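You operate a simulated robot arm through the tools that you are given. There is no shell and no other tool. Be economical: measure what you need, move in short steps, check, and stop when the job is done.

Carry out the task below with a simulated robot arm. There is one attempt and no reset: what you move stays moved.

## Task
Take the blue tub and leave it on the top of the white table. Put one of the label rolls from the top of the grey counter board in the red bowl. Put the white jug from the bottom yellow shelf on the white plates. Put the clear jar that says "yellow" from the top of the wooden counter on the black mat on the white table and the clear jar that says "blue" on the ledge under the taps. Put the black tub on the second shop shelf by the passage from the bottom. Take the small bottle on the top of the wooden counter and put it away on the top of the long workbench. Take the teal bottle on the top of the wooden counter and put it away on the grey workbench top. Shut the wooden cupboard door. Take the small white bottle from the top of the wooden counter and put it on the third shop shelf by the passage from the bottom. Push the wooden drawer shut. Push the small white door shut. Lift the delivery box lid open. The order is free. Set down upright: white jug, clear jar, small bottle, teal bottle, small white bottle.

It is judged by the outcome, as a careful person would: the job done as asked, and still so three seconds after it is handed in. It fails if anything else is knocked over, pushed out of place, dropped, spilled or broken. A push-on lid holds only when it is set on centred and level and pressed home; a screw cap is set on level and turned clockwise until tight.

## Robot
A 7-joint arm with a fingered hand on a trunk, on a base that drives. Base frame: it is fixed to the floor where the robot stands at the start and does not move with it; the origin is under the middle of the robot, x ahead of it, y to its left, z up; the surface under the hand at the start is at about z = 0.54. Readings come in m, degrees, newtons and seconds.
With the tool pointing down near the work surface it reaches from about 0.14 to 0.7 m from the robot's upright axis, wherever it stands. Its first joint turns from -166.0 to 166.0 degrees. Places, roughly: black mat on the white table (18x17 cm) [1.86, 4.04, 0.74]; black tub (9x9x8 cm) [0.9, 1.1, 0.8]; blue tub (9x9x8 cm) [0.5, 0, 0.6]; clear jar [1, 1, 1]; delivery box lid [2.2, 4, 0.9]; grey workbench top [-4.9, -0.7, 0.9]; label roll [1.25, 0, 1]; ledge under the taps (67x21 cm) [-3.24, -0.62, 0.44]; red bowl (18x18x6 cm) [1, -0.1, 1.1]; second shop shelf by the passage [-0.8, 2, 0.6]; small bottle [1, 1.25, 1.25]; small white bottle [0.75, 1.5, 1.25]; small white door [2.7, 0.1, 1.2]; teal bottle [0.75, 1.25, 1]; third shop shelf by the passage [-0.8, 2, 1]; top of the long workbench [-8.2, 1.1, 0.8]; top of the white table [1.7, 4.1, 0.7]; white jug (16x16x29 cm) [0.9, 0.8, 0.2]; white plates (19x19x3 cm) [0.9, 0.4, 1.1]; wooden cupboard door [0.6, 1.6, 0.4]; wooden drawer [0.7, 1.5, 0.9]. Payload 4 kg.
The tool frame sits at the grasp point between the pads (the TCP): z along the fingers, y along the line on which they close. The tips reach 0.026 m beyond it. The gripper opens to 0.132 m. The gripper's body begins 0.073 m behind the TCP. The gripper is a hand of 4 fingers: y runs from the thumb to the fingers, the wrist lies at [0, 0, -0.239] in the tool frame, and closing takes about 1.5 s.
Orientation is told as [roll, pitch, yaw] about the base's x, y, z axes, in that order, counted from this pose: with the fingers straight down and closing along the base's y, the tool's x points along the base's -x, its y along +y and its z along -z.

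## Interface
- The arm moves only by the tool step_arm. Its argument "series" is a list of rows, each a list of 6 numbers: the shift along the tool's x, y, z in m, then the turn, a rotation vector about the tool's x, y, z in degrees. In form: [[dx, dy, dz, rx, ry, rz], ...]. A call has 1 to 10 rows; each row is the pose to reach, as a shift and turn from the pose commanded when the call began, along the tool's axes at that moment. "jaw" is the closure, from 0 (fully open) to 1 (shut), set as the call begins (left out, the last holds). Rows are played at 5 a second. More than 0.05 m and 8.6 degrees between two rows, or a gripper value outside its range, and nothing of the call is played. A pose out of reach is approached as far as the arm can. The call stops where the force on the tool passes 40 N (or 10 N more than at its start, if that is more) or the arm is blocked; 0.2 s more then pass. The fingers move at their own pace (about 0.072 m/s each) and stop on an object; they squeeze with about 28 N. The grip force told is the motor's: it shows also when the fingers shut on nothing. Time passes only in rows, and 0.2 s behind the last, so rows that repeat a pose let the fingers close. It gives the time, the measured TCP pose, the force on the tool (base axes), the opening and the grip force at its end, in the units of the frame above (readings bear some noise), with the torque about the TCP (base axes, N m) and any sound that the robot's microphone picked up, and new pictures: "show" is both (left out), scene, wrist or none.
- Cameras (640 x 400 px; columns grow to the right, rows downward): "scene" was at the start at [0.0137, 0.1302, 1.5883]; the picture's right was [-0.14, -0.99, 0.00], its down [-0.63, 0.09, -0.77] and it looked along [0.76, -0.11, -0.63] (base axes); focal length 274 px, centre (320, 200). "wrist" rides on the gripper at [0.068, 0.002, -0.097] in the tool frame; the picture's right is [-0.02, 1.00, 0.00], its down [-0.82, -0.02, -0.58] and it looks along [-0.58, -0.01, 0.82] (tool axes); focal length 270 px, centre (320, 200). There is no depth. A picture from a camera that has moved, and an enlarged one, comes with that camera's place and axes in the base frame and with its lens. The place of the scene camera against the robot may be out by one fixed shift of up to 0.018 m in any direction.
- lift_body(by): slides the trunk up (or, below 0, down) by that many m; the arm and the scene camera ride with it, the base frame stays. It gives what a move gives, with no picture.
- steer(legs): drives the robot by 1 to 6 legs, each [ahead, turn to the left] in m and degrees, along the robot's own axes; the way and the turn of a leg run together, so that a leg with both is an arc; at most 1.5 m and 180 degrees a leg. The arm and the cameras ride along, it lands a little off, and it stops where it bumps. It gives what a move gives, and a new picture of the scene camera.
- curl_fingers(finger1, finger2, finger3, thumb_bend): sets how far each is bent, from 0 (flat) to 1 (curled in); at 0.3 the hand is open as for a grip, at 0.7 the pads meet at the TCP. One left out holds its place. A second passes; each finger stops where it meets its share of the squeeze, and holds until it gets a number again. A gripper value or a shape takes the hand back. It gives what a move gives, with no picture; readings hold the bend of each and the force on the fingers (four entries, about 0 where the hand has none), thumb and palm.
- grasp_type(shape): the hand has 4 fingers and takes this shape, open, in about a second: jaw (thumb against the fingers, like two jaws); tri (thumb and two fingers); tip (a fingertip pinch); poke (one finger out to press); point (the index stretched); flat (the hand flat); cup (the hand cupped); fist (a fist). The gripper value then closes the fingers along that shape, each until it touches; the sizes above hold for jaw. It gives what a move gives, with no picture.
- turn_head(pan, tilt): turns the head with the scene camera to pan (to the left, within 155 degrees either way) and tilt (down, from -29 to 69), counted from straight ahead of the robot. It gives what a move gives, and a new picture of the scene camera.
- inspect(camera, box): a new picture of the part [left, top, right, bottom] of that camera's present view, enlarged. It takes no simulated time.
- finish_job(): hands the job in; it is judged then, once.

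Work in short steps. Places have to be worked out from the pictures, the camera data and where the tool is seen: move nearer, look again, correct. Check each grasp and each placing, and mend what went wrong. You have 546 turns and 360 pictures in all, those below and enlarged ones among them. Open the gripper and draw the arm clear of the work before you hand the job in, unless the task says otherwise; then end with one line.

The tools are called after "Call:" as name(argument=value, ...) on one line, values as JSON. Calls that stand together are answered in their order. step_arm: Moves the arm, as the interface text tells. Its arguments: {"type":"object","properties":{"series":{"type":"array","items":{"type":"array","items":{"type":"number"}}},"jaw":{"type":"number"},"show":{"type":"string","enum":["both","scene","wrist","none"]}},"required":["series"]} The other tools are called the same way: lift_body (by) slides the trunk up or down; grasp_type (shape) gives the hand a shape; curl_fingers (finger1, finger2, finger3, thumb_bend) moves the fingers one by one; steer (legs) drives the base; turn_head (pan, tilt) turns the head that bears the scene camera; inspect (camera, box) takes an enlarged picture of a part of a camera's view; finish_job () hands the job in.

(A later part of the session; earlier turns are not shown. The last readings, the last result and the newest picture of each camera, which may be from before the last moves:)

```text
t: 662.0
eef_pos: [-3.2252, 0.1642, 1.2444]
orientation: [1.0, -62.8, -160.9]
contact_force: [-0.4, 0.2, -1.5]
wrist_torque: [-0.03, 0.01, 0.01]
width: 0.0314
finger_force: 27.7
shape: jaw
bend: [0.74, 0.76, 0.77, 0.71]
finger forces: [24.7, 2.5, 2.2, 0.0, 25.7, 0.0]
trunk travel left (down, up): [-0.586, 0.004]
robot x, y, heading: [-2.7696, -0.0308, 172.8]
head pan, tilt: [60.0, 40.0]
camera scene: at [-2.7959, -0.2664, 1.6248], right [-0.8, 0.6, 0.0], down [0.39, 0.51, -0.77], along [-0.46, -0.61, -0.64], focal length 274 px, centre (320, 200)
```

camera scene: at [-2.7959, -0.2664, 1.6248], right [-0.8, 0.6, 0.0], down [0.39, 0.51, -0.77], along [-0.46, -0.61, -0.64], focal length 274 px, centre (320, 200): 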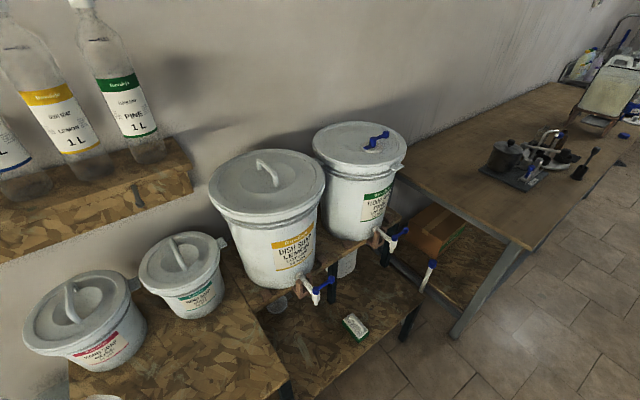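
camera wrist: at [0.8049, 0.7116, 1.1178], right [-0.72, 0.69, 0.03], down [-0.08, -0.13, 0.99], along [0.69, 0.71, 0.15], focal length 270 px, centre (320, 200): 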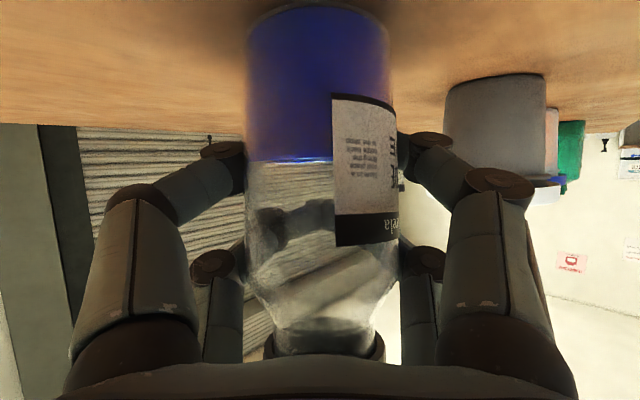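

The ledge (z≈0.44) is visible below the taps, with a small box near its middle. I'll set the jar at about (-3.10, -0.575), in front of the first tap. Driving to x≈-3.1 and turning to face it.

Call:
steer(legs=[[0.33, 0], [-0.02, 95]])

Call:
turn_head(pan=0, tilt=50)

```text
t: 668.6
eef_pos: [-3.2353, -0.4447, 1.244]
orientation: [1.0, -62.9, -65.7]
contact_force: [-0.4, 0.8, -1.5]
wrist_torque: [-0.02, -0.01, -0.01]
width: 0.0313
finger_force: 28.3
shape: jaw
bend: [0.74, 0.76, 0.77, 0.71]
finger forces: [24.6, 2.0, 1.7, 0.0, 25.5, 0.1]
trunk travel left (down, up): [-0.586, 0.004]
robot x, y, heading: [-3.0782, 0.0233, -92.1]
head pan, tilt: [60.0, 40.0]
camera scene: at [-2.8652, 0.0206, 1.6248], right [-0.53, -0.85, 0.0], down [-0.55, 0.34, -0.77], along [0.65, -0.41, -0.64], focal length 274 px, centre (320, 200)
```

scene: 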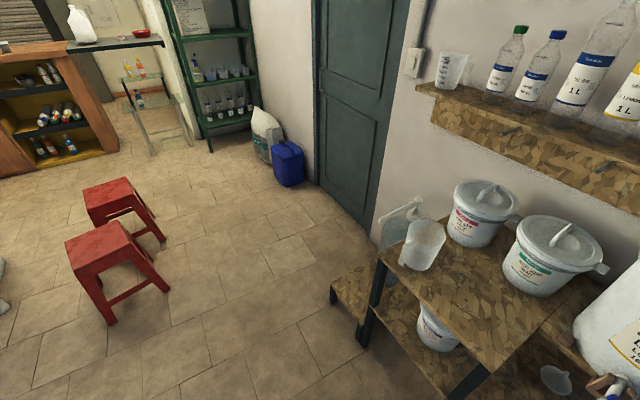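

```text
t: 669.9
eef_pos: [-3.2342, -0.4432, 1.2446]
orientation: [1.0, -62.9, -65.8]
contact_force: [-0.2, 0.6, -0.8]
wrist_torque: [-0.02, -0.03, -0.02]
width: 0.0313
finger_force: 27.3
shape: jaw
bend: [0.74, 0.76, 0.77, 0.71]
finger forces: [24.7, 2.1, 1.8, 0.0, 25.5, 0.0]
trunk travel left (down, up): [-0.586, 0.004]
robot x, y, heading: [-3.0801, 0.0195, -91.9]
head pan, tilt: [0.0, 50.0]
camera scene: at [-2.9399, -0.0114, 1.6106], right [-1.0, 0.03, 0.0], down [0.03, 0.77, -0.64], along [-0.02, -0.64, -0.77], focal length 274 px, centre (320, 200)
```

scene: 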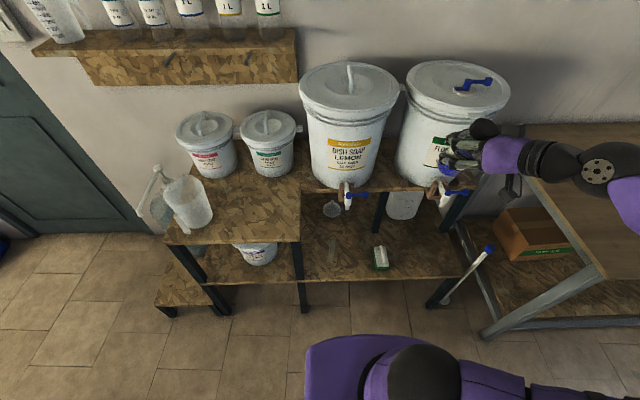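

I zoom in on the ledge to choose the spot.

Call:
inspect(camera="scene", box=[290, 170, 490, 310])

```text
2.86 times, centred on (390, 240) of scene
camera zoom: at [-2.9399, -0.0114, 1.6106], right [-1.0, 0.03, 0.0], down [0.03, 0.77, -0.64], along [-0.02, -0.64, -0.77], focal length 782 px, centre (120, 86)
```

zoom: 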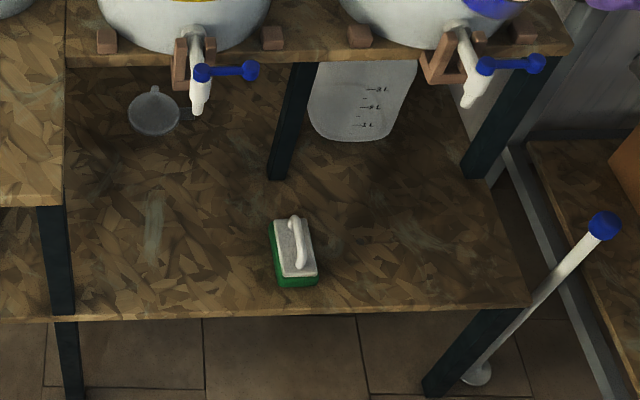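

The left part of the ledge, around (-3.05, -0.60), is clear. I straighten the hand's yaw and shift it to x≈-3.05.

Call:
step_arm(series=[[0, 0.035, 0, 5, 0, 2.5], [0, 0.07, 0, 10, 0, 5], [0, 0.105, 0, 15, 0, 7.5], [0, 0.14, 0, 19.6, 0, 10], [0.0, 0.165, 0.0, 19.6, 0, 10], [0.0, 0.165, 0.0, 19.6, 0, 10]], show="none")

Call:
lift_body(by=-0.3)

```text
t: 671.3
eef_pos: [-3.0881, -0.386, 1.2697]
orientation: [0.6, -62.8, -87.8]
contact_force: [-0.4, 0.4, -0.3]
wrist_torque: [-0.03, 0.01, 0.01]
width: 0.031
finger_force: 28.0
shape: jaw
bend: [0.74, 0.76, 0.77, 0.71]
finger forces: [25.0, 1.2, 0.9, 0.2, 25.7, 0.1]
out of reach, approached as far as the arm can: row 4, 5, 6
trunk travel left (down, up): [-0.586, 0.004]
robot x, y, heading: [-3.0793, 0.0208, -92.0]
head pan, tilt: [0.0, 50.0]
```

```text
t: 674.3
eef_pos: [-3.0876, -0.3878, 0.9685]
orientation: [0.7, -62.6, -87.5]
contact_force: [0.0, -0.2, -2.7]
wrist_torque: [-0.05, 0.01, 0.02]
width: 0.031
finger_force: 27.7
shape: jaw
bend: [0.74, 0.76, 0.77, 0.71]
finger forces: [24.9, 1.1, 0.7, 0.1, 25.8, 0.1]
trunk travel left (down, up): [-0.286, 0.304]
robot x, y, heading: [-3.0843, 0.0269, -92.1]
head pan, tilt: [0.0, 50.0]
```

Call:
step_arm(series=[[-0.0155, 0.01, 0.03, 0, 0, 0], [-0.031, 0.02, 0.06, 0, 0, 0], [-0.0465, 0.031, 0.09, 0, 0, 0], [-0.0465, 0.031, 0.09, 0, 0, 0]], show="none")

Call:
lift_body(by=-0.27)

Call:
inspect(camera="scene", box=[200, 60, 520, 260])

Call:
inspect(camera="wrist", box=[0, 0, 640, 400])

```text
t: 675.3
eef_pos: [-3.0519, -0.4887, 0.9703]
orientation: [0.7, -62.6, -87.6]
contact_force: [0.6, 0.2, -1.4]
wrist_torque: [-0.01, 0.0, 0.02]
width: 0.0305
finger_force: 28.3
shape: jaw
bend: [0.74, 0.76, 0.77, 0.71]
finger forces: [24.8, 1.1, 0.8, 0.0, 25.5, 0.0]
trunk travel left (down, up): [-0.286, 0.304]
robot x, y, heading: [-3.0852, 0.0176, -91.9]
head pan, tilt: [0.0, 50.0]
```

```text
t: 678.1
eef_pos: [-3.0502, -0.4885, 0.6996]
orientation: [0.5, -62.6, -87.5]
contact_force: [-0.8, 0.3, -0.9]
wrist_torque: [-0.01, -0.01, 0.03]
width: 0.0311
finger_force: 28.1
shape: jaw
bend: [0.74, 0.76, 0.77, 0.71]
finger forces: [24.8, 1.0, 0.7, 0.1, 25.5, 0.0]
trunk travel left (down, up): [-0.016, 0.574]
robot x, y, heading: [-3.0809, 0.0199, -92.0]
head pan, tilt: [0.0, 50.0]
```

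```text
2.00 times, centred on (360, 160) of scene
camera zoom: at [-2.9399, -0.0114, 1.0406], right [-1.0, 0.03, 0.0], down [0.03, 0.77, -0.64], along [-0.02, -0.64, -0.77], focal length 547 px, centre (240, 280)
```

zoom: 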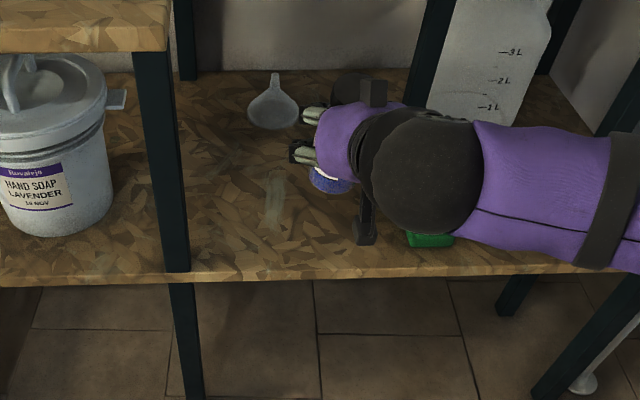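

```text
1.00 times, centred on (320, 200) of wrist (not enlarged: the box is as wide or as high as the picture)
camera zoom: at [-3.0548, -0.3713, 0.6834], right [1.0, 0.04, 0.03], down [-0.03, 0.14, 0.99], along [0.04, -0.99, 0.14], focal length 270 px, centre (320, 200)
```

zoom: 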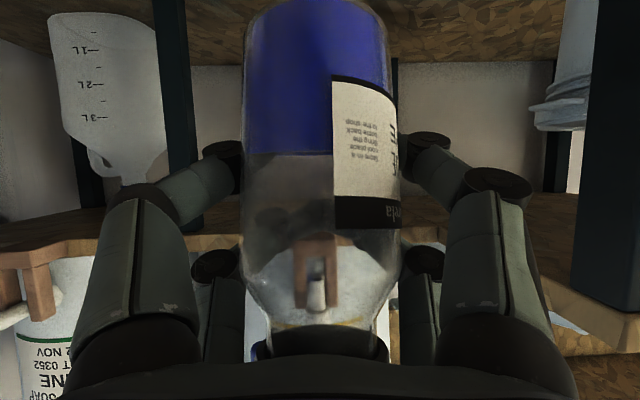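

The jar is upright. I bring it forward and down over the ledge.

Call:
step_arm(series=[[0.012, 0, 0.035, 0, 0, 0], [0.026, 0, 0.07, 0, 0, 0], [0.04, 0, 0.1, 0, 0, 0], [0.055, 0, 0.135, 0, 0, 0], [0.0717, 0, 0.1665, 0, 0, 0], [0.0717, 0, 0.1665, 0, 0, 0]])

```text
t: 679.5
eef_pos: [-3.0458, -0.6047, 0.5581]
orientation: [0.5, -62.6, -87.6]
contact_force: [0.2, -0.1, -1.1]
wrist_torque: [-0.03, -0.02, 0.03]
width: 0.031
finger_force: 27.8
shape: jaw
bend: [0.74, 0.76, 0.77, 0.71]
finger forces: [24.5, 0.6, 0.4, 0.0, 25.0, 0.1]
trunk travel left (down, up): [-0.016, 0.574]
robot x, y, heading: [-3.0837, 0.0257, -92.0]
head pan, tilt: [0.0, 50.0]
camera scene: at [-2.9399, -0.0114, 1.0406], right [-1.0, 0.03, 0.0], down [0.03, 0.77, -0.64], along [-0.02, -0.64, -0.77], focal length 274 px, centre (320, 200)
camera wrist: at [-3.05, -0.4883, 0.5435], right [1.0, 0.04, 0.03], down [-0.03, 0.14, 0.99], along [0.04, -0.99, 0.14], focal length 270 px, centre (320, 200)
```

scene: 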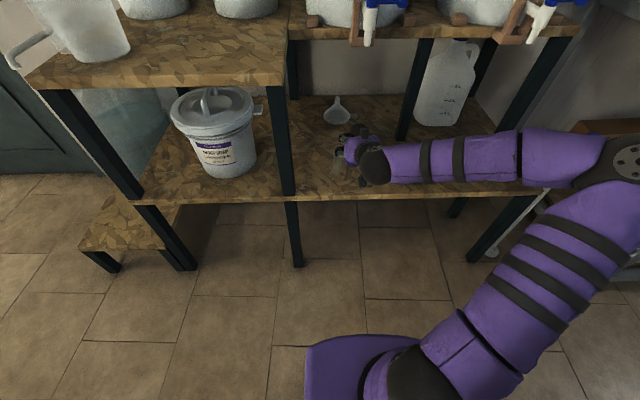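
wrist: 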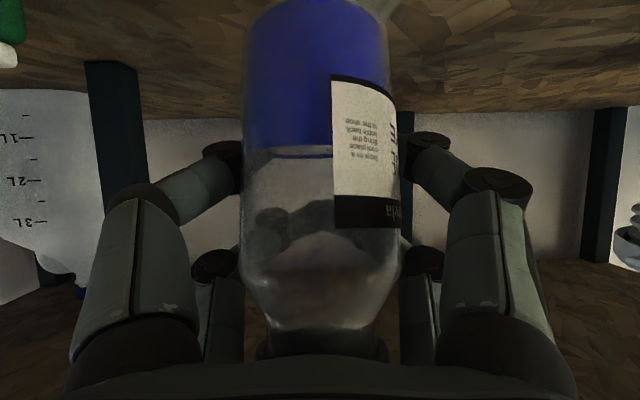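

Over the ledge. I lower gently until contact.

Call:
step_arm(series=[[0.027, 0, 0.014, 0, 0, 0], [0.036, 0, 0.018, 0, 0, 0], [0.042, 0, 0.0215, 0, 0, 0], [0.047, 0, 0.024, 0, 0, 0], [0.051, 0, 0.0265, 0, 0, 0], [0.055, 0, 0.0285, 0, 0, 0], [0.058, 0, 0.03, 0, 0, 0]], show="wrist")

```text
t: 680.5
eef_pos: [-3.0417, -0.6075, 0.5161]
orientation: [0.1, -64.0, -87.1]
contact_force: [-0.8, 0.8, 14.9]
wrist_torque: [0.42, 0.13, -0.02]
width: 0.0308
finger_force: 28.3
shape: jaw
bend: [0.75, 0.76, 0.76, 0.72]
finger forces: [24.7, 7.6, 6.7, 0.0, 26.6, 0.1]
trunk travel left (down, up): [-0.016, 0.574]
robot x, y, heading: [-3.0802, 0.0219, -92.0]
head pan, tilt: [0.0, 50.0]
stopped in row 5: the force on the tool passed its limit at 44 N (the readings are from after the stop); the commanded pose is now the measured one
camera wrist: at [-3.0469, -0.4907, 0.4964], right [1.0, 0.04, 0.02], down [-0.03, 0.16, 0.99], along [0.04, -0.99, 0.16], focal length 270 px, centre (320, 200)
```

wrist: 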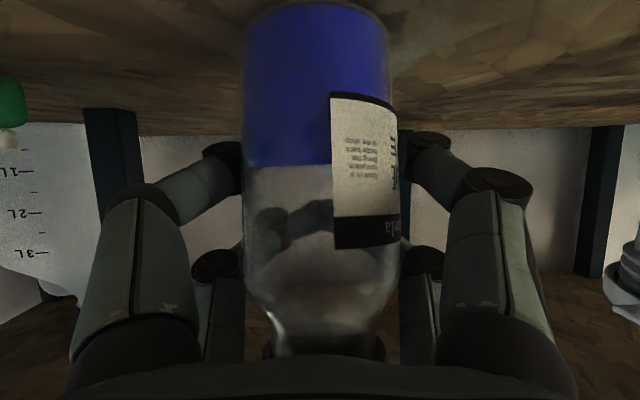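

Contact: the jar is on the ledge. I release and withdraw straight back.

Call:
step_arm(series=[[-0.003, 0, -0.001, 0, 0, 0], [-0.003, 0, -0.001, 0, 0, 0], [-0.003, 0, -0.001, 0, 0, 0], [-0.003, 0, -0.001, 0, 0, 0], [-0.003, 0, -0.001, 0, 0, 0], [-0.003, 0, -0.001, 0, 0, 0]], jaw=0.2, show="wrist")

Call:
step_arm(series=[[0.01, 0, -0.03, 0, 0, 0], [0.02, 0, -0.06, 0, 0, 0], [0.025, 0, -0.1, 0, 0, 0], [0.02, 0, -0.14, 0, 0, 0], [0.01, 0, -0.18, 0, 0, 0]], show="wrist")

```text
t: 681.9
eef_pos: [-3.0435, -0.6079, 0.5165]
orientation: [0.3, -63.6, -87.0]
contact_force: [-0.6, 0.1, -0.1]
wrist_torque: [-0.01, 0.03, 0.02]
width: 0.1052
finger_force: 0.2
shape: jaw
bend: [0.59, 0.59, 0.59, 0.45]
finger forces: [0.0, 0.1, 0.0, 0.0, 0.0, 0.1]
trunk travel left (down, up): [-0.016, 0.574]
robot x, y, heading: [-3.0797, 0.0218, -91.9]
head pan, tilt: [0.0, 50.0]
camera wrist: at [-3.0478, -0.4906, 0.4979], right [1.0, 0.04, 0.02], down [-0.03, 0.15, 0.99], along [0.04, -0.99, 0.15], focal length 270 px, centre (320, 200)
```

wrist: 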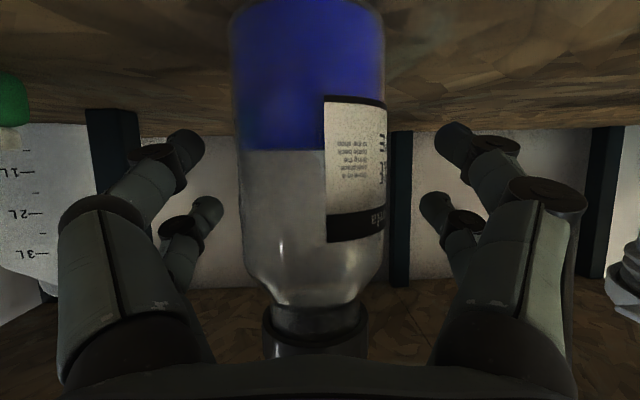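

```text
t: 683.1
eef_pos: [-3.0457, -0.4824, 0.6103]
orientation: [0.2, -63.4, -87.0]
contact_force: [-0.1, -0.1, -0.2]
wrist_torque: [0.01, 0.01, -0.02]
width: 0.1054
finger_force: 0.1
shape: jaw
bend: [0.59, 0.59, 0.59, 0.45]
finger forces: [0.1, 0.0, 0.1, 0.1, 0.0, 0.0]
out of reach, approached as far as the arm can: row 3, 4, 5
trunk travel left (down, up): [-0.016, 0.574]
robot x, y, heading: [-3.0792, 0.0173, -91.9]
head pan, tilt: [0.0, 50.0]
camera wrist: at [-3.05, -0.366, 0.5932], right [1.0, 0.04, 0.02], down [-0.03, 0.15, 0.99], along [0.04, -0.99, 0.15], focal length 270 px, centre (320, 200)
```

wrist: 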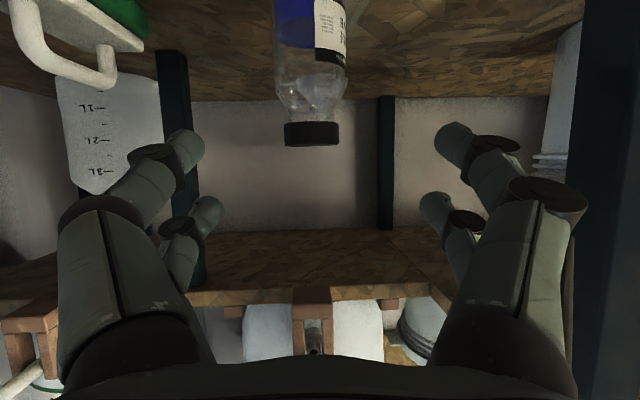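

The jar stands on the ledge. I raise the trunk and verify.

Call:
lift_body(by=0.4)

Call:
lift_body(by=0.17)

Call:
inspect(camera="scene", box=[250, 150, 490, 320])

```text
t: 687.0
eef_pos: [-3.0459, -0.4825, 1.0108]
orientation: [0.2, -63.4, -87.0]
contact_force: [0.5, -0.3, -0.7]
wrist_torque: [-0.01, 0.0, 0.01]
width: 0.1054
finger_force: 0.2
shape: jaw
bend: [0.59, 0.59, 0.59, 0.45]
finger forces: [0.1, 0.0, 0.0, 0.1, 0.0, 0.1]
trunk travel left (down, up): [-0.416, 0.174]
robot x, y, heading: [-3.0807, 0.0211, -91.9]
head pan, tilt: [0.0, 50.0]
```

```text
t: 688.9
eef_pos: [-3.0461, -0.4836, 1.1809]
orientation: [0.1, -63.6, -87.2]
contact_force: [0.9, 0.8, 0.4]
wrist_torque: [-0.01, 0.03, 0.0]
width: 0.1052
finger_force: 0.1
shape: jaw
bend: [0.59, 0.59, 0.59, 0.45]
finger forces: [0.1, 0.1, 0.0, 0.0, 0.0, 0.1]
trunk travel left (down, up): [-0.586, 0.004]
robot x, y, heading: [-3.0804, 0.0187, -92.1]
head pan, tilt: [0.0, 50.0]
```

```text
2.35 times, centred on (370, 235) of scene
camera zoom: at [-2.9399, -0.0114, 1.6105], right [-1.0, 0.03, 0.0], down [0.03, 0.77, -0.64], along [-0.02, -0.64, -0.77], focal length 644 px, centre (202, 118)
```

zoom: 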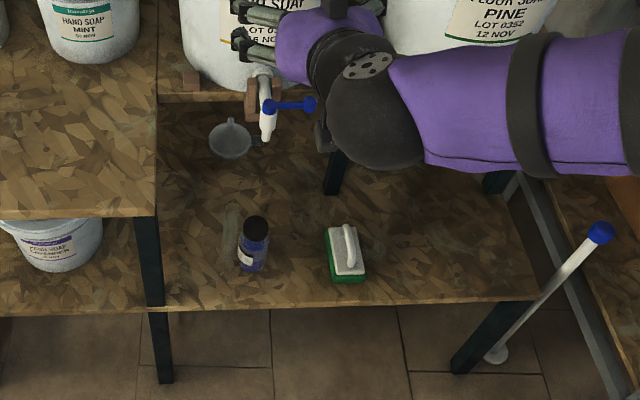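

The jar is on the ledge. Now back for the teal bottle: I tuck the arm, turn round and return to the counter.

Call:
steer(legs=[[0.0, 90], [1.35, 0], [1.35, 0], [0, 75]])

Call:
steer(legs=[[1.38, 0], [0, -73]])

```text
t: 710.0
eef_pos: [-0.2649, 0.4687, 1.1815]
orientation: [0.2, -63.5, 78.6]
contact_force: [0.2, 0.0, -0.1]
wrist_torque: [-0.02, 0.02, -0.01]
width: 0.1054
finger_force: 0.0
shape: jaw
bend: [0.59, 0.59, 0.59, 0.45]
finger forces: [0.1, 0.1, 0.0, 0.0, 0.1, 0.1]
trunk travel left (down, up): [-0.586, 0.004]
robot x, y, heading: [-0.3569, -0.0272, 73.8]
head pan, tilt: [0.0, 50.0]
camera scene: at [-0.5082, 0.0204, 1.6106], right [0.96, -0.28, 0.0], down [-0.21, -0.74, -0.64], along [0.18, 0.62, -0.77], focal length 274 px, centre (320, 200)
```

scene: 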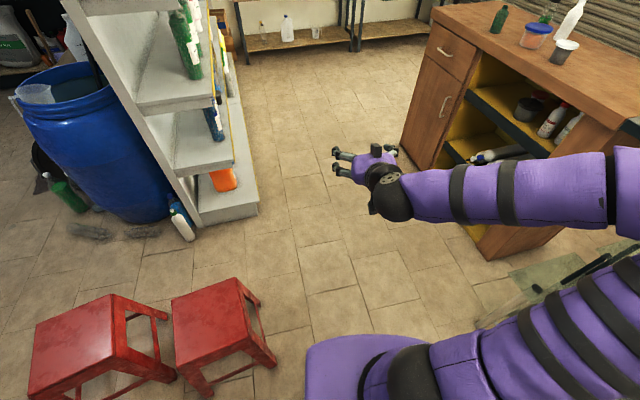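

```text
t: 720.4
eef_pos: [0.5169, 1.308, 1.182]
orientation: [0.2, -63.4, 3.3]
contact_force: [0.2, 0.2, 0.3]
wrist_torque: [0.01, -0.01, -0.02]
width: 0.1054
finger_force: 0.0
shape: jaw
bend: [0.59, 0.59, 0.59, 0.45]
finger forces: [0.0, 0.1, 0.0, 0.0, 0.0, 0.1]
trunk travel left (down, up): [-0.586, 0.004]
robot x, y, heading: [0.0128, 1.269, -1.4]
head pan, tilt: [0.0, 50.0]
camera scene: at [0.0242, 1.4104, 1.6106], right [-0.03, -1.0, 0.0], down [-0.77, 0.02, -0.64], along [0.64, -0.02, -0.77], focal length 274 px, centre (320, 200)
```

scene: 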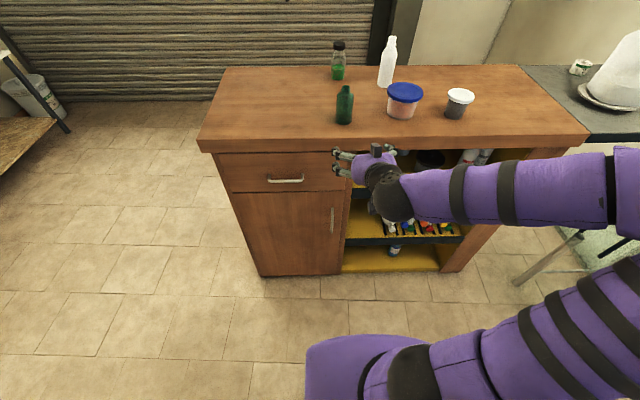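

I'm facing the teal bottle. Wrist view for its exact position.

Call:
inspect(camera="wrist", box=[0, 0, 640, 400])

```text
1.00 times, centred on (320, 200) of wrist (not enlarged: the box is as wide or as high as the picture)
camera zoom: at [0.4013, 1.3017, 1.1634], right [-0.05, 1.0, 0.02], down [-0.15, -0.03, 0.99], along [0.99, 0.05, 0.15], focal length 270 px, centre (320, 200)
```

zoom: 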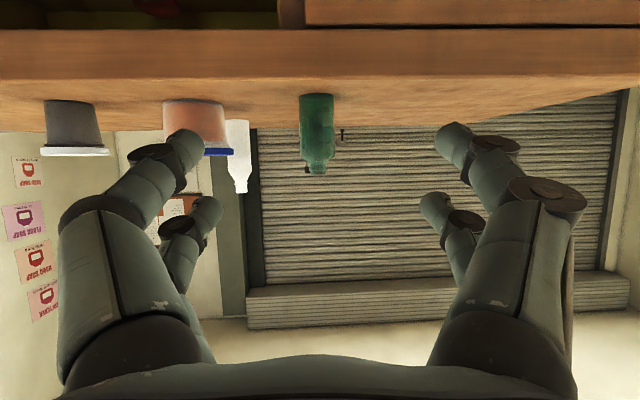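

Teal bottle at (0.82, 1.32), 11 cm tall. I advance to it in one go with a narrower opening, then check.

Call:
step_arm(series=[[-0.012, -0.001, 0.04, 0, 0, 0], [-0.024, -0.002, 0.08, 0, 0, 0], [-0.036, -0.003, 0.12, 0, 0, 0], [-0.048, -0.004, 0.16, 0, 0, 0], [-0.06, -0.005, 0.2, 0, 0, 0], [-0.072, -0.006, 0.245, 0, 0, 0], [-0.0858, -0.0065, 0.289, 0, 0, 0], [-0.0858, -0.0065, 0.289, 0, 0, 0]], jaw=0.25, show="wrist")

```text
t: 722.1
eef_pos: [0.8131, 1.3171, 1.1283]
orientation: [0.2, -63.5, 3.2]
contact_force: [-0.7, 0.0, -0.2]
wrist_torque: [0.0, -0.01, -0.02]
width: 0.0992
finger_force: 0.0
shape: jaw
bend: [0.63, 0.63, 0.63, 0.51]
finger forces: [0.1, 0.0, 0.0, 0.0, 0.0, 0.0]
trunk travel left (down, up): [-0.586, 0.004]
robot x, y, heading: [0.014, 1.2663, -1.4]
head pan, tilt: [0.0, 50.0]
camera wrist: at [0.6971, 1.3115, 1.1099], right [-0.05, 1.0, 0.02], down [-0.15, -0.03, 0.99], along [0.99, 0.05, 0.15], focal length 270 px, centre (320, 200)
```

wrist: 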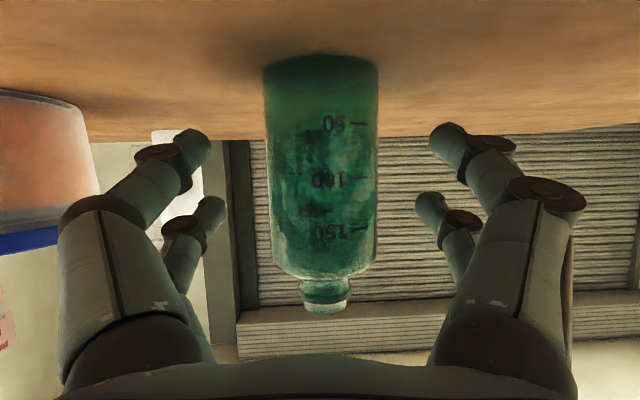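

Centred. Closing, lifting and withdrawing.

Call:
step_arm(series=[[0, 0, 0.004, 0, 0, 0], [0, 0, 0.004, 0, 0, 0], [0, 0, 0.004, 0, 0, 0], [0, 0, 0.004, 0, 0, 0], [0, 0, 0.004, 0, 0, 0], [0, 0, 0.004, 0, 0, 0]], jaw=1, show="none")

Call:
step_arm(series=[[-0.022, 0, -0.011, 0, 0, 0], [-0.044, 0, -0.022, 0, 0, 0], [-0.062, 0, -0.03, 0, 0, 0], [-0.05, 0, -0.065, 0, 0, 0], [-0.038, 0, -0.1, 0, 0, 0], [-0.026, 0, -0.135, 0, 0, 0], [-0.014, 0, -0.17, 0, 0, 0], [-0.002, 0, -0.2, 0, 0, 0]], show="wrist")

```text
t: 723.5
eef_pos: [0.8162, 1.3182, 1.1267]
orientation: [0.3, -63.5, 3.3]
contact_force: [-1.0, -1.1, 2.2]
wrist_torque: [0.0, 0.03, 0.02]
width: 0.0457
finger_force: 28.0
shape: jaw
bend: [0.74, 0.74, 0.74, 0.7]
finger forces: [25.5, 24.9, 25.5, 0.0, 25.0, 0.1]
trunk travel left (down, up): [-0.586, 0.004]
robot x, y, heading: [0.0151, 1.2682, -1.3]
head pan, tilt: [0.0, 50.0]
```

```text
t: 725.4
eef_pos: [0.6389, 1.3112, 1.2183]
orientation: [0.1, -63.4, 3.2]
contact_force: [-0.4, 0.9, 0.3]
wrist_torque: [-0.05, -0.01, -0.02]
width: 0.0455
finger_force: 28.1
shape: jaw
bend: [0.74, 0.74, 0.74, 0.7]
finger forces: [25.3, 24.8, 25.4, 0.1, 24.7, 0.1]
trunk travel left (down, up): [-0.586, 0.004]
robot x, y, heading: [0.0151, 1.2676, -1.5]
head pan, tilt: [0.0, 50.0]
camera wrist: at [0.5216, 1.3045, 1.2004], right [-0.05, 1.0, 0.02], down [-0.15, -0.03, 0.99], along [0.99, 0.05, 0.15], focal length 270 px, centre (320, 200)
```

wrist: 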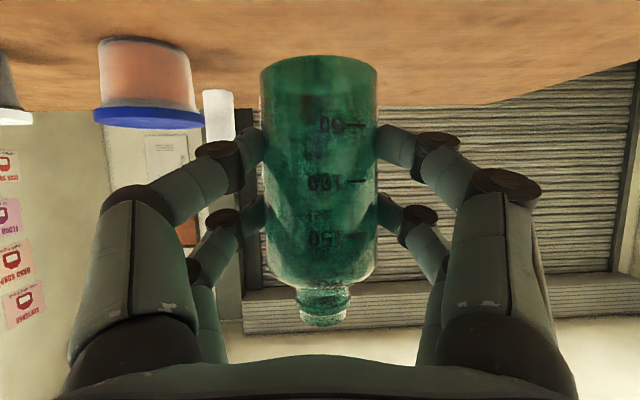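

Firm grip. I tuck the hand a bit and drive to the back room, towards the grey workbench at x≈-4.9.

Call:
step_arm(series=[[0.018, 0, -0.036, 0, 0, 0], [0.036, 0, -0.072, 0, 0, 0], [0.045, 0, -0.09, 0, 0, 0], [0.045, 0, -0.09, 0, 0, 0]], show="none")

Call:
steer(legs=[[0, -105], [1.4, 0], [0, -74], [1.4, 0], [1.4, 0], [1.3, 0]])

Call:
turn_head(pan=50, tilt=35)

```text
t: 726.4
eef_pos: [0.5382, 1.3026, 1.2153]
orientation: [0.1, -63.4, 3.3]
contact_force: [0.5, 0.1, -0.4]
wrist_torque: [-0.01, 0.03, -0.01]
width: 0.0454
finger_force: 27.8
shape: jaw
bend: [0.74, 0.74, 0.74, 0.7]
finger forces: [25.1, 24.9, 25.5, 0.0, 24.6, 0.1]
trunk travel left (down, up): [-0.586, 0.004]
robot x, y, heading: [0.0136, 1.268, -1.6]
head pan, tilt: [0.0, 50.0]
```

```text
t: 758.0
eef_pos: [-4.2029, -0.2717, 1.2152]
orientation: [0.3, -63.3, -173.4]
contact_force: [0.0, 0.0, 0.1]
wrist_torque: [0.0, 0.0, 0.03]
width: 0.045
finger_force: 28.4
shape: jaw
bend: [0.74, 0.74, 0.74, 0.7]
finger forces: [23.7, 25.8, 25.8, 0.0, 23.8, 0.0]
trunk travel left (down, up): [-0.586, 0.004]
robot x, y, heading: [-3.6773, -0.2075, -177.9]
head pan, tilt: [0.0, 50.0]
stopped in leg 6: the robot was blocked; the commanded pose is now the measured one
camera scene: at [-3.7042, -0.3689, 1.6105], right [-0.03, 1.0, 0.0], down [0.77, 0.03, -0.64], along [-0.64, -0.02, -0.77], focal length 274 px, centre (320, 200)
```

scene: 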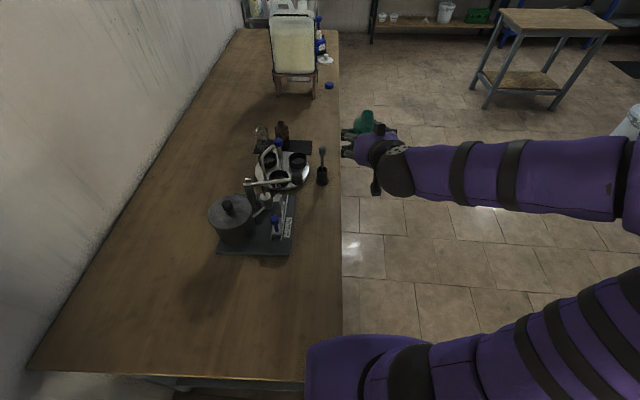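

```text
t: 759.2
eef_pos: [-4.2016, -0.272, 1.216]
orientation: [0.3, -63.4, -173.3]
contact_force: [0.0, -0.2, -1.4]
wrist_torque: [0.02, 0.02, -0.02]
width: 0.045
finger_force: 28.1
shape: jaw
bend: [0.74, 0.74, 0.74, 0.7]
finger forces: [23.7, 25.8, 25.9, 0.0, 23.8, 0.1]
trunk travel left (down, up): [-0.586, 0.004]
robot x, y, heading: [-3.6808, -0.2042, -177.9]
head pan, tilt: [50.0, 35.0]
camera scene: at [-3.6803, -0.4355, 1.6323], right [-0.79, 0.62, 0.0], down [0.35, 0.45, -0.82], along [-0.51, -0.64, -0.57], focal length 274 px, centre (320, 200)
```

scene: 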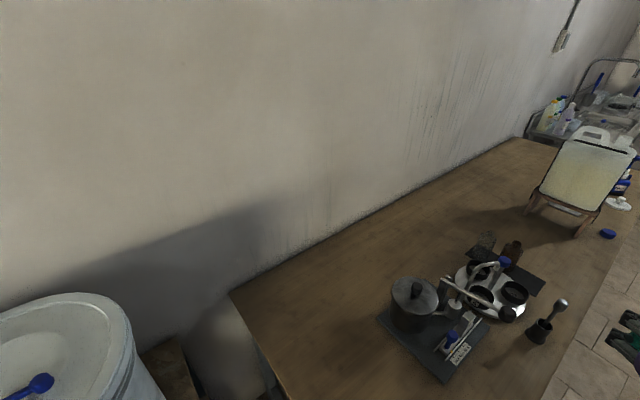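

The base bumped the bench corner lightly; the bench front is at y≈-0.32, its top at z≈0.9. I'll swing out and come to face it at x≈-4.85.

Call:
steer(legs=[[-0.12, 0], [0, -45], [0.55, 0], [0, 43], [0.88, 0], [0, 90]])

Call:
turn_head(pan=0, tilt=40)

```text
t: 762.5
eef_pos: [-3.9994, 0.0871, 1.2163]
orientation: [0.3, -63.4, 146.1]
contact_force: [0.2, 0.0, 0.3]
wrist_torque: [0.02, 0.02, 0.01]
width: 0.0452
finger_force: 27.9
shape: jaw
bend: [0.74, 0.74, 0.74, 0.7]
finger forces: [23.7, 25.6, 25.8, 0.0, 23.7, 0.1]
trunk travel left (down, up): [-0.586, 0.004]
robot x, y, heading: [-3.5613, -0.201, 141.7]
head pan, tilt: [50.0, 35.0]
stopped in leg 2: the robot was blocked; the commanded pose is now the measured one
camera scene: at [-3.7058, -0.3856, 1.6323], right [-0.2, 0.98, 0.0], down [0.56, 0.11, -0.82], along [-0.8, -0.16, -0.57], focal length 274 px, centre (320, 200)
```

scene: 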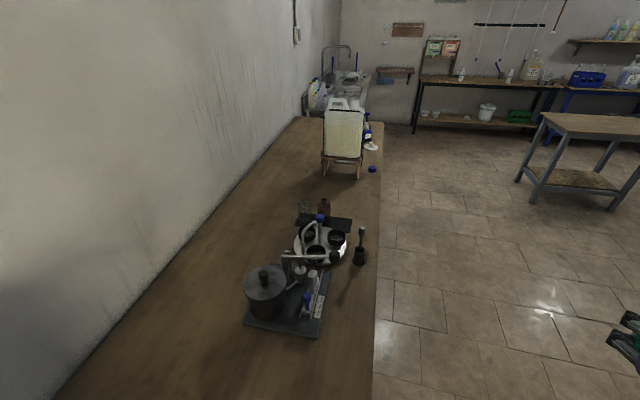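

```text
t: 763.6
eef_pos: [-4.0003, 0.087, 1.2158]
orientation: [0.3, -63.4, 146.2]
contact_force: [-0.3, -0.1, -0.3]
wrist_torque: [0.02, 0.0, 0.0]
width: 0.0447
finger_force: 27.6
shape: jaw
bend: [0.74, 0.74, 0.74, 0.7]
finger forces: [23.6, 25.7, 25.8, 0.0, 23.7, 0.0]
trunk travel left (down, up): [-0.586, 0.004]
robot x, y, heading: [-3.5582, -0.203, 141.6]
head pan, tilt: [0.0, 40.0]
camera scene: at [-3.6861, -0.3152, 1.6247], right [0.62, 0.78, 0.0], down [0.5, -0.4, -0.77], along [-0.6, 0.48, -0.64], focal length 274 px, centre (320, 200)
```

scene: 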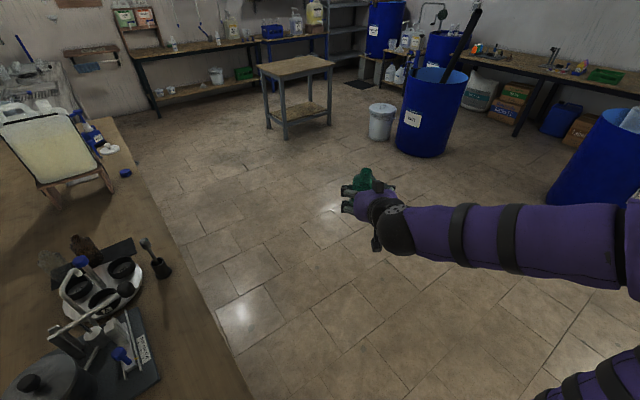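

My rear touched the tap stand while turning; I'll move out and later check the jar. Forward now, then face the bench.

Call:
steer(legs=[[0.5, 0], [0, 38], [0.9, 0], [0, 90]])

Call:
turn_head(pan=100, tilt=40)

```text
t: 765.3
eef_pos: [-4.0743, 0.1414, 1.2151]
orientation: [0.2, -63.4, 146.7]
contact_force: [0.5, 0.3, -1.0]
wrist_torque: [-0.01, -0.04, 0.0]
width: 0.0447
finger_force: 28.1
shape: jaw
bend: [0.74, 0.74, 0.74, 0.7]
finger forces: [23.8, 26.1, 26.0, 0.0, 24.1, 0.0]
trunk travel left (down, up): [-0.586, 0.004]
robot x, y, heading: [-3.6348, -0.1379, 144.1]
head pan, tilt: [0.0, 40.0]
stopped in leg 1: the robot was blocked; the commanded pose is now the measured one
camera scene: at [-3.753, -0.2615, 1.6247], right [0.58, 0.81, 0.0], down [0.52, -0.38, -0.77], along [-0.62, 0.45, -0.64], focal length 274 px, centre (320, 200)
```

scene: 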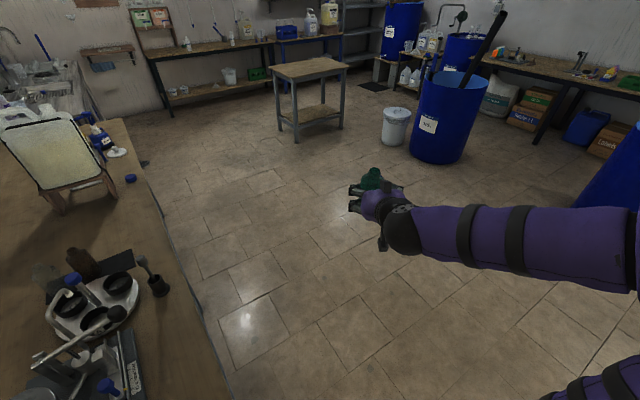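

```text
t: 767.1
eef_pos: [-4.0753, 0.1411, 1.2155]
orientation: [0.2, -63.4, 146.7]
contact_force: [-0.4, 0.1, -1.1]
wrist_torque: [0.0, -0.01, -0.01]
width: 0.0446
finger_force: 27.7
shape: jaw
bend: [0.74, 0.74, 0.74, 0.7]
finger forces: [23.8, 26.1, 25.9, 0.0, 24.1, 0.1]
trunk travel left (down, up): [-0.586, 0.004]
robot x, y, heading: [-3.6294, -0.1429, 144.2]
head pan, tilt: [100.0, 40.0]
camera scene: at [-3.721, -0.3876, 1.6247], right [-0.9, 0.44, 0.0], down [0.28, 0.58, -0.77], along [-0.33, -0.69, -0.64], focal length 274 px, centre (320, 200)
```

scene: 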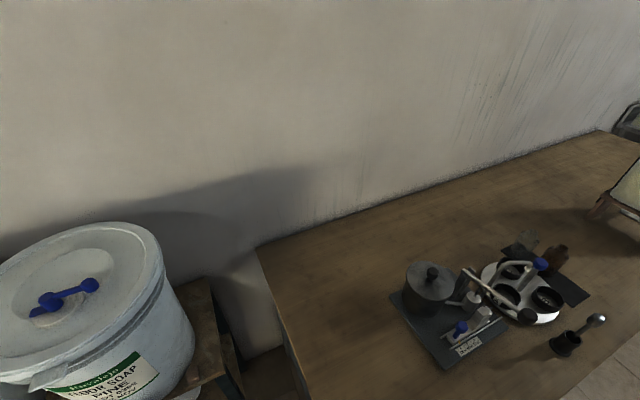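

I'm wedged between the bench corner and the stand. I'll back out the way I came and take a wider line: reverse, straighten, reverse along the lane, then arc out to the right.

Call:
steer(legs=[[-0.1, 0], [0, 34], [-0.6, 0]])

```text
t: 772.9
eef_pos: [-3.4948, -0.2357, 1.216]
orientation: [0.4, -63.4, -179.1]
contact_force: [0.4, -0.1, 0.5]
wrist_torque: [-0.01, 0.0, 0.02]
width: 0.0444
finger_force: 27.6
shape: jaw
bend: [0.74, 0.74, 0.74, 0.7]
finger forces: [23.5, 26.0, 25.9, 0.0, 23.8, 0.0]
trunk travel left (down, up): [-0.586, 0.004]
robot x, y, heading: [-2.9712, -0.2182, 178.6]
head pan, tilt: [100.0, 40.0]
camera scene: at [-2.9128, -0.4689, 1.6247], right [-0.99, -0.15, 0.0], down [-0.09, 0.64, -0.77], along [0.11, -0.76, -0.64], focal length 274 px, centre (320, 200)
```

scene: 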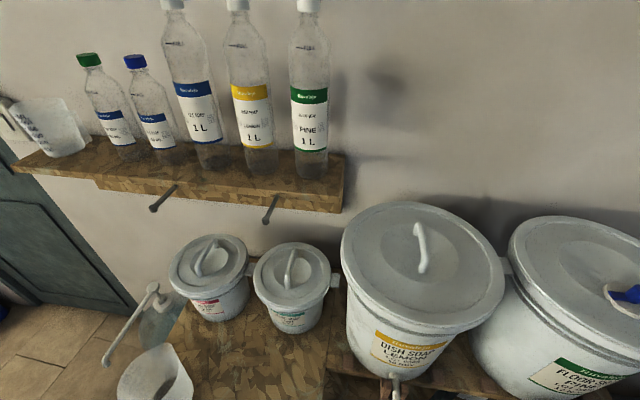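

Call:
steer(legs=[[0.45, -30], [0.55, 0], [0, 31], [0.93, 0], [0, 90]])

Call:
turn_head(pan=0, tilt=45)

```text
t: 788.8
eef_pos: [-4.7677, -0.327, 1.2147]
orientation: [0.3, -63.5, -87.5]
contact_force: [0.2, 0.2, 0.0]
wrist_torque: [0.0, -0.01, -0.01]
width: 0.0446
finger_force: 28.1
shape: jaw
bend: [0.74, 0.74, 0.74, 0.7]
finger forces: [22.9, 25.7, 25.7, 0.0, 23.3, 0.0]
trunk travel left (down, up): [-0.586, 0.004]
robot x, y, heading: [-4.7983, 0.1997, -89.8]
head pan, tilt: [100.0, 40.0]
camera scene: at [-4.5727, 0.2623, 1.6247], right [0.18, -0.98, 0.0], down [-0.63, -0.11, -0.77], along [0.75, 0.14, -0.64], focal length 274 px, centre (320, 200)
```

scene: 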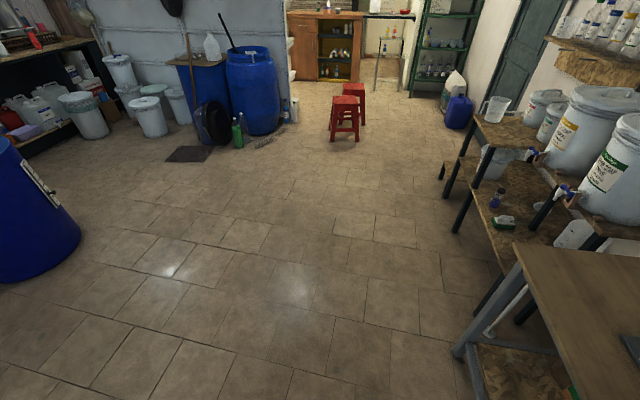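

```text
t: 790.5
eef_pos: [-4.7681, -0.3279, 1.2161]
orientation: [0.2, -63.4, -87.5]
contact_force: [-0.8, 0.7, 0.0]
wrist_torque: [0.03, -0.02, 0.04]
width: 0.0442
finger_force: 27.6
shape: jaw
bend: [0.74, 0.74, 0.74, 0.7]
finger forces: [23.0, 25.6, 25.8, 0.0, 23.2, 0.0]
trunk travel left (down, up): [-0.586, 0.004]
robot x, y, heading: [-4.7951, 0.1951, -90.1]
head pan, tilt: [0.0, 45.0]
camera scene: at [-4.6561, 0.166, 1.6175], right [-1.0, 0.0, 0.0], down [0.0, 0.71, -0.71], along [0.0, -0.71, -0.71], focal length 274 px, centre (320, 200)
```

scene: 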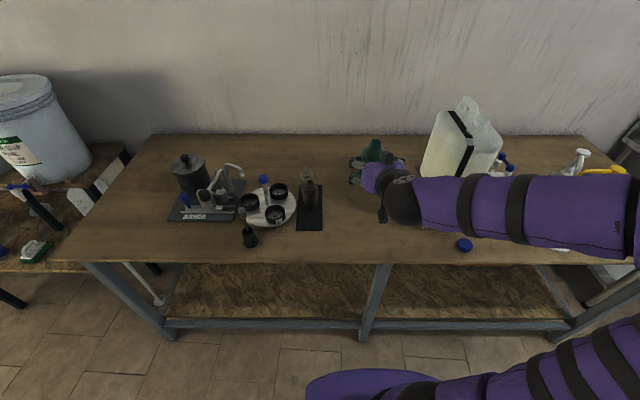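

The blue jar and brush still stand on the ledge. The bench has free space around (-4.80, -0.46). I lower the trunk and extend over it.

Call:
lift_body(by=-0.2)

Call:
step_arm(series=[[-0.015, -0.009, 0.03, 0, 0, 0], [-0.03, -0.018, 0.06, 0, 0, 0], [-0.045, -0.027, 0.09, 0, 0, 0], [-0.0584, -0.036, 0.1167, 0, 0, 0], [-0.0584, -0.036, 0.1167, 0, 0, 0]], show="wrist")

```text
t: 792.7
eef_pos: [-4.7675, -0.3271, 1.0161]
orientation: [0.3, -63.5, -87.4]
contact_force: [-0.3, -0.1, -0.2]
wrist_torque: [0.02, -0.01, -0.03]
width: 0.0443
finger_force: 28.1
shape: jaw
bend: [0.74, 0.74, 0.74, 0.7]
finger forces: [23.1, 25.7, 25.7, 0.0, 23.3, 0.0]
trunk travel left (down, up): [-0.386, 0.204]
robot x, y, heading: [-4.798, 0.1982, -89.8]
head pan, tilt: [0.0, 45.0]
```

```text
t: 793.9
eef_pos: [-4.7964, -0.4573, 1.0147]
orientation: [0.2, -63.4, -87.6]
contact_force: [-0.2, 0.4, 0.0]
wrist_torque: [-0.01, 0.03, -0.02]
width: 0.044
finger_force: 28.4
shape: jaw
bend: [0.74, 0.74, 0.74, 0.7]
finger forces: [23.0, 25.7, 25.8, 0.0, 23.3, 0.1]
trunk travel left (down, up): [-0.386, 0.204]
robot x, y, heading: [-4.7975, 0.1994, -89.8]
head pan, tilt: [0.0, 45.0]
camera wrist: at [-4.8003, -0.3416, 0.9974], right [1.0, 0.04, 0.03], down [-0.03, 0.15, 0.99], along [0.03, -0.99, 0.15], focal length 270 px, centre (320, 200)
```

wrist: 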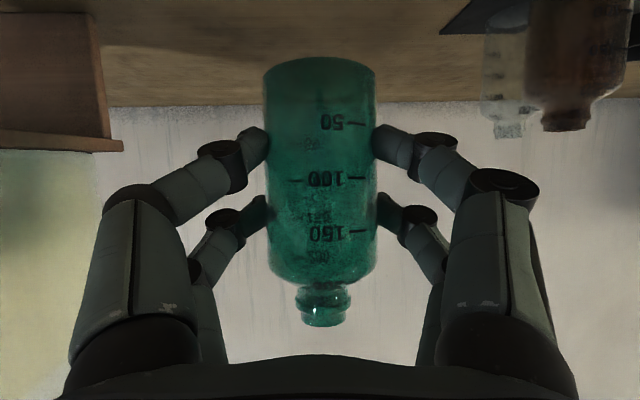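

Clear on both sides. Lowering with the trunk to contact.

Call:
lift_body(by=-0.045)

Call:
step_arm(series=[[0.0045, 0, 0.002, 0, 0, 0], [0.009, 0, 0.0045, 0, 0, 0], [0.0135, 0, 0.0067, 0, 0, 0], [0.018, 0, 0.009, 0, 0, 0], [0.0225, 0, 0.011, 0, 0, 0], [0.027, 0, 0.0135, 0, 0, 0]], show="none")

```text
t: 794.8
eef_pos: [-4.7961, -0.4587, 0.9709]
orientation: [0.3, -63.4, -87.5]
contact_force: [0.6, 0.4, 0.4]
wrist_torque: [0.02, 0.0, 0.0]
width: 0.0443
finger_force: 28.1
shape: jaw
bend: [0.74, 0.74, 0.74, 0.7]
finger forces: [23.0, 25.6, 25.8, 0.0, 23.3, 0.0]
trunk travel left (down, up): [-0.341, 0.249]
robot x, y, heading: [-4.7985, 0.1975, -89.8]
head pan, tilt: [0.0, 45.0]
```

```text
t: 796.1
eef_pos: [-4.7961, -0.4581, 0.9417]
orientation: [0.3, -63.4, -87.4]
contact_force: [0.3, 0.0, 0.0]
wrist_torque: [-0.02, -0.02, 0.03]
width: 0.0442
finger_force: 27.9
shape: jaw
bend: [0.74, 0.74, 0.74, 0.7]
finger forces: [22.9, 25.7, 25.8, 0.0, 23.2, 0.0]
trunk travel left (down, up): [-0.341, 0.249]
robot x, y, heading: [-4.8001, 0.2003, -89.7]
head pan, tilt: [0.0, 45.0]
```

Call:
step_arm(series=[[0.0045, 0, 0.002, 0, 0, 0], [0.009, 0, 0.0045, 0, 0, 0], [0.0135, 0, 0.0067, 0, 0, 0], [0.018, 0, 0.009, 0, 0, 0], [0.0225, 0, 0.011, 0, 0, 0], [0.027, 0, 0.0135, 0, 0, 0]], show="wrist")

```text
t: 797.5
eef_pos: [-4.7966, -0.4587, 0.9161]
orientation: [-0.2, -64.1, -87.1]
contact_force: [-0.9, -5.0, 29.6]
wrist_torque: [-0.25, -0.01, -0.05]
width: 0.0445
finger_force: 27.9
shape: jaw
bend: [0.74, 0.74, 0.74, 0.7]
finger forces: [25.2, 27.4, 27.1, 0.0, 27.2, 0.0]
trunk travel left (down, up): [-0.341, 0.249]
robot x, y, heading: [-4.7984, 0.1976, -89.7]
head pan, tilt: [0.0, 45.0]
camera wrist: at [-4.7997, -0.3408, 0.8971], right [1.0, 0.04, 0.02], down [-0.03, 0.16, 0.99], along [0.03, -0.99, 0.16], focal length 270 px, centre (320, 200)
```

wrist: 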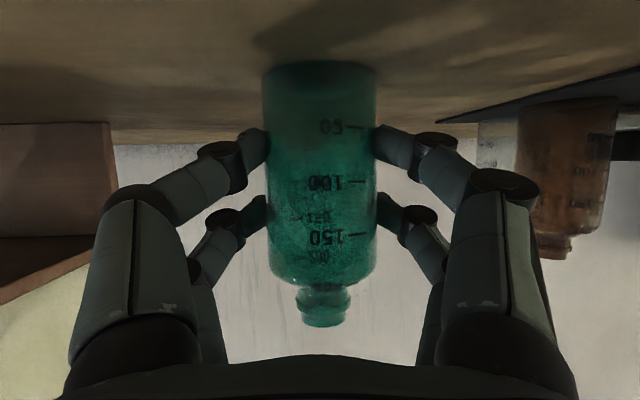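

Contact. I ease off, release and withdraw.

Call:
step_arm(series=[[-0.004, 0, -0.002, 0, 0, 0], [-0.004, 0, -0.002, 0, 0, 0]], show="none")

Call:
step_arm(series=[[0, 0, 0, 0, 0, 0], [0, 0, 0, 0, 0, 0], [0, 0, 0, 0, 0, 0], [0, 0, 0, 0, 0, 0], [0, 0, 0, 0, 0, 0]], jaw=0.2, show="none")

Call:
step_arm(series=[[0.012, 0, -0.035, 0, 0, 0], [0.024, 0, -0.07, 0, 0, 0], [0.03, 0, -0.1, 0, 0, 0], [0.03, 0, -0.13, 0, 0, 0]], show="wrist")

```text
t: 798.1
eef_pos: [-4.7959, -0.4568, 0.916]
orientation: [0.3, -63.6, -87.4]
contact_force: [0.8, -3.7, 23.1]
wrist_torque: [-0.26, 0.01, -0.01]
width: 0.0445
finger_force: 28.4
shape: jaw
bend: [0.74, 0.74, 0.74, 0.7]
finger forces: [24.9, 26.9, 26.8, 0.0, 26.2, 0.0]
trunk travel left (down, up): [-0.341, 0.249]
robot x, y, heading: [-4.7971, 0.1985, -89.7]
head pan, tilt: [0.0, 45.0]
```

```text
t: 799.4
eef_pos: [-4.7955, -0.4573, 0.9149]
orientation: [0.3, -63.5, -87.5]
contact_force: [-0.5, -0.4, -1.6]
wrist_torque: [-0.02, -0.03, -0.04]
width: 0.1054
finger_force: 0.0
shape: jaw
bend: [0.59, 0.59, 0.59, 0.45]
finger forces: [0.1, 0.0, 0.0, 0.1, 0.0, 0.0]
trunk travel left (down, up): [-0.341, 0.249]
robot x, y, heading: [-4.7973, 0.1953, -90.0]
head pan, tilt: [0.0, 45.0]
```

```text
t: 800.4
eef_pos: [-4.799, -0.328, 0.9472]
orientation: [0.2, -63.4, -87.4]
contact_force: [-0.3, 0.5, 0.3]
wrist_torque: [-0.01, 0.02, 0.02]
width: 0.1054
finger_force: 0.1
shape: jaw
bend: [0.59, 0.59, 0.59, 0.45]
finger forces: [0.1, 0.0, 0.0, 0.0, 0.1, 0.0]
trunk travel left (down, up): [-0.341, 0.249]
robot x, y, heading: [-4.795, 0.1991, -89.8]
head pan, tilt: [0.0, 45.0]
camera wrist: at [-4.8039, -0.2107, 0.9293], right [1.0, 0.04, 0.02], down [-0.03, 0.15, 0.99], along [0.03, -0.99, 0.15], focal length 270 px, centre (320, 200)
```

wrist: 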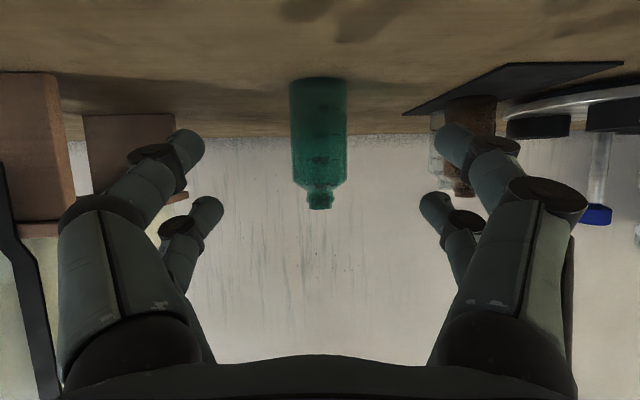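

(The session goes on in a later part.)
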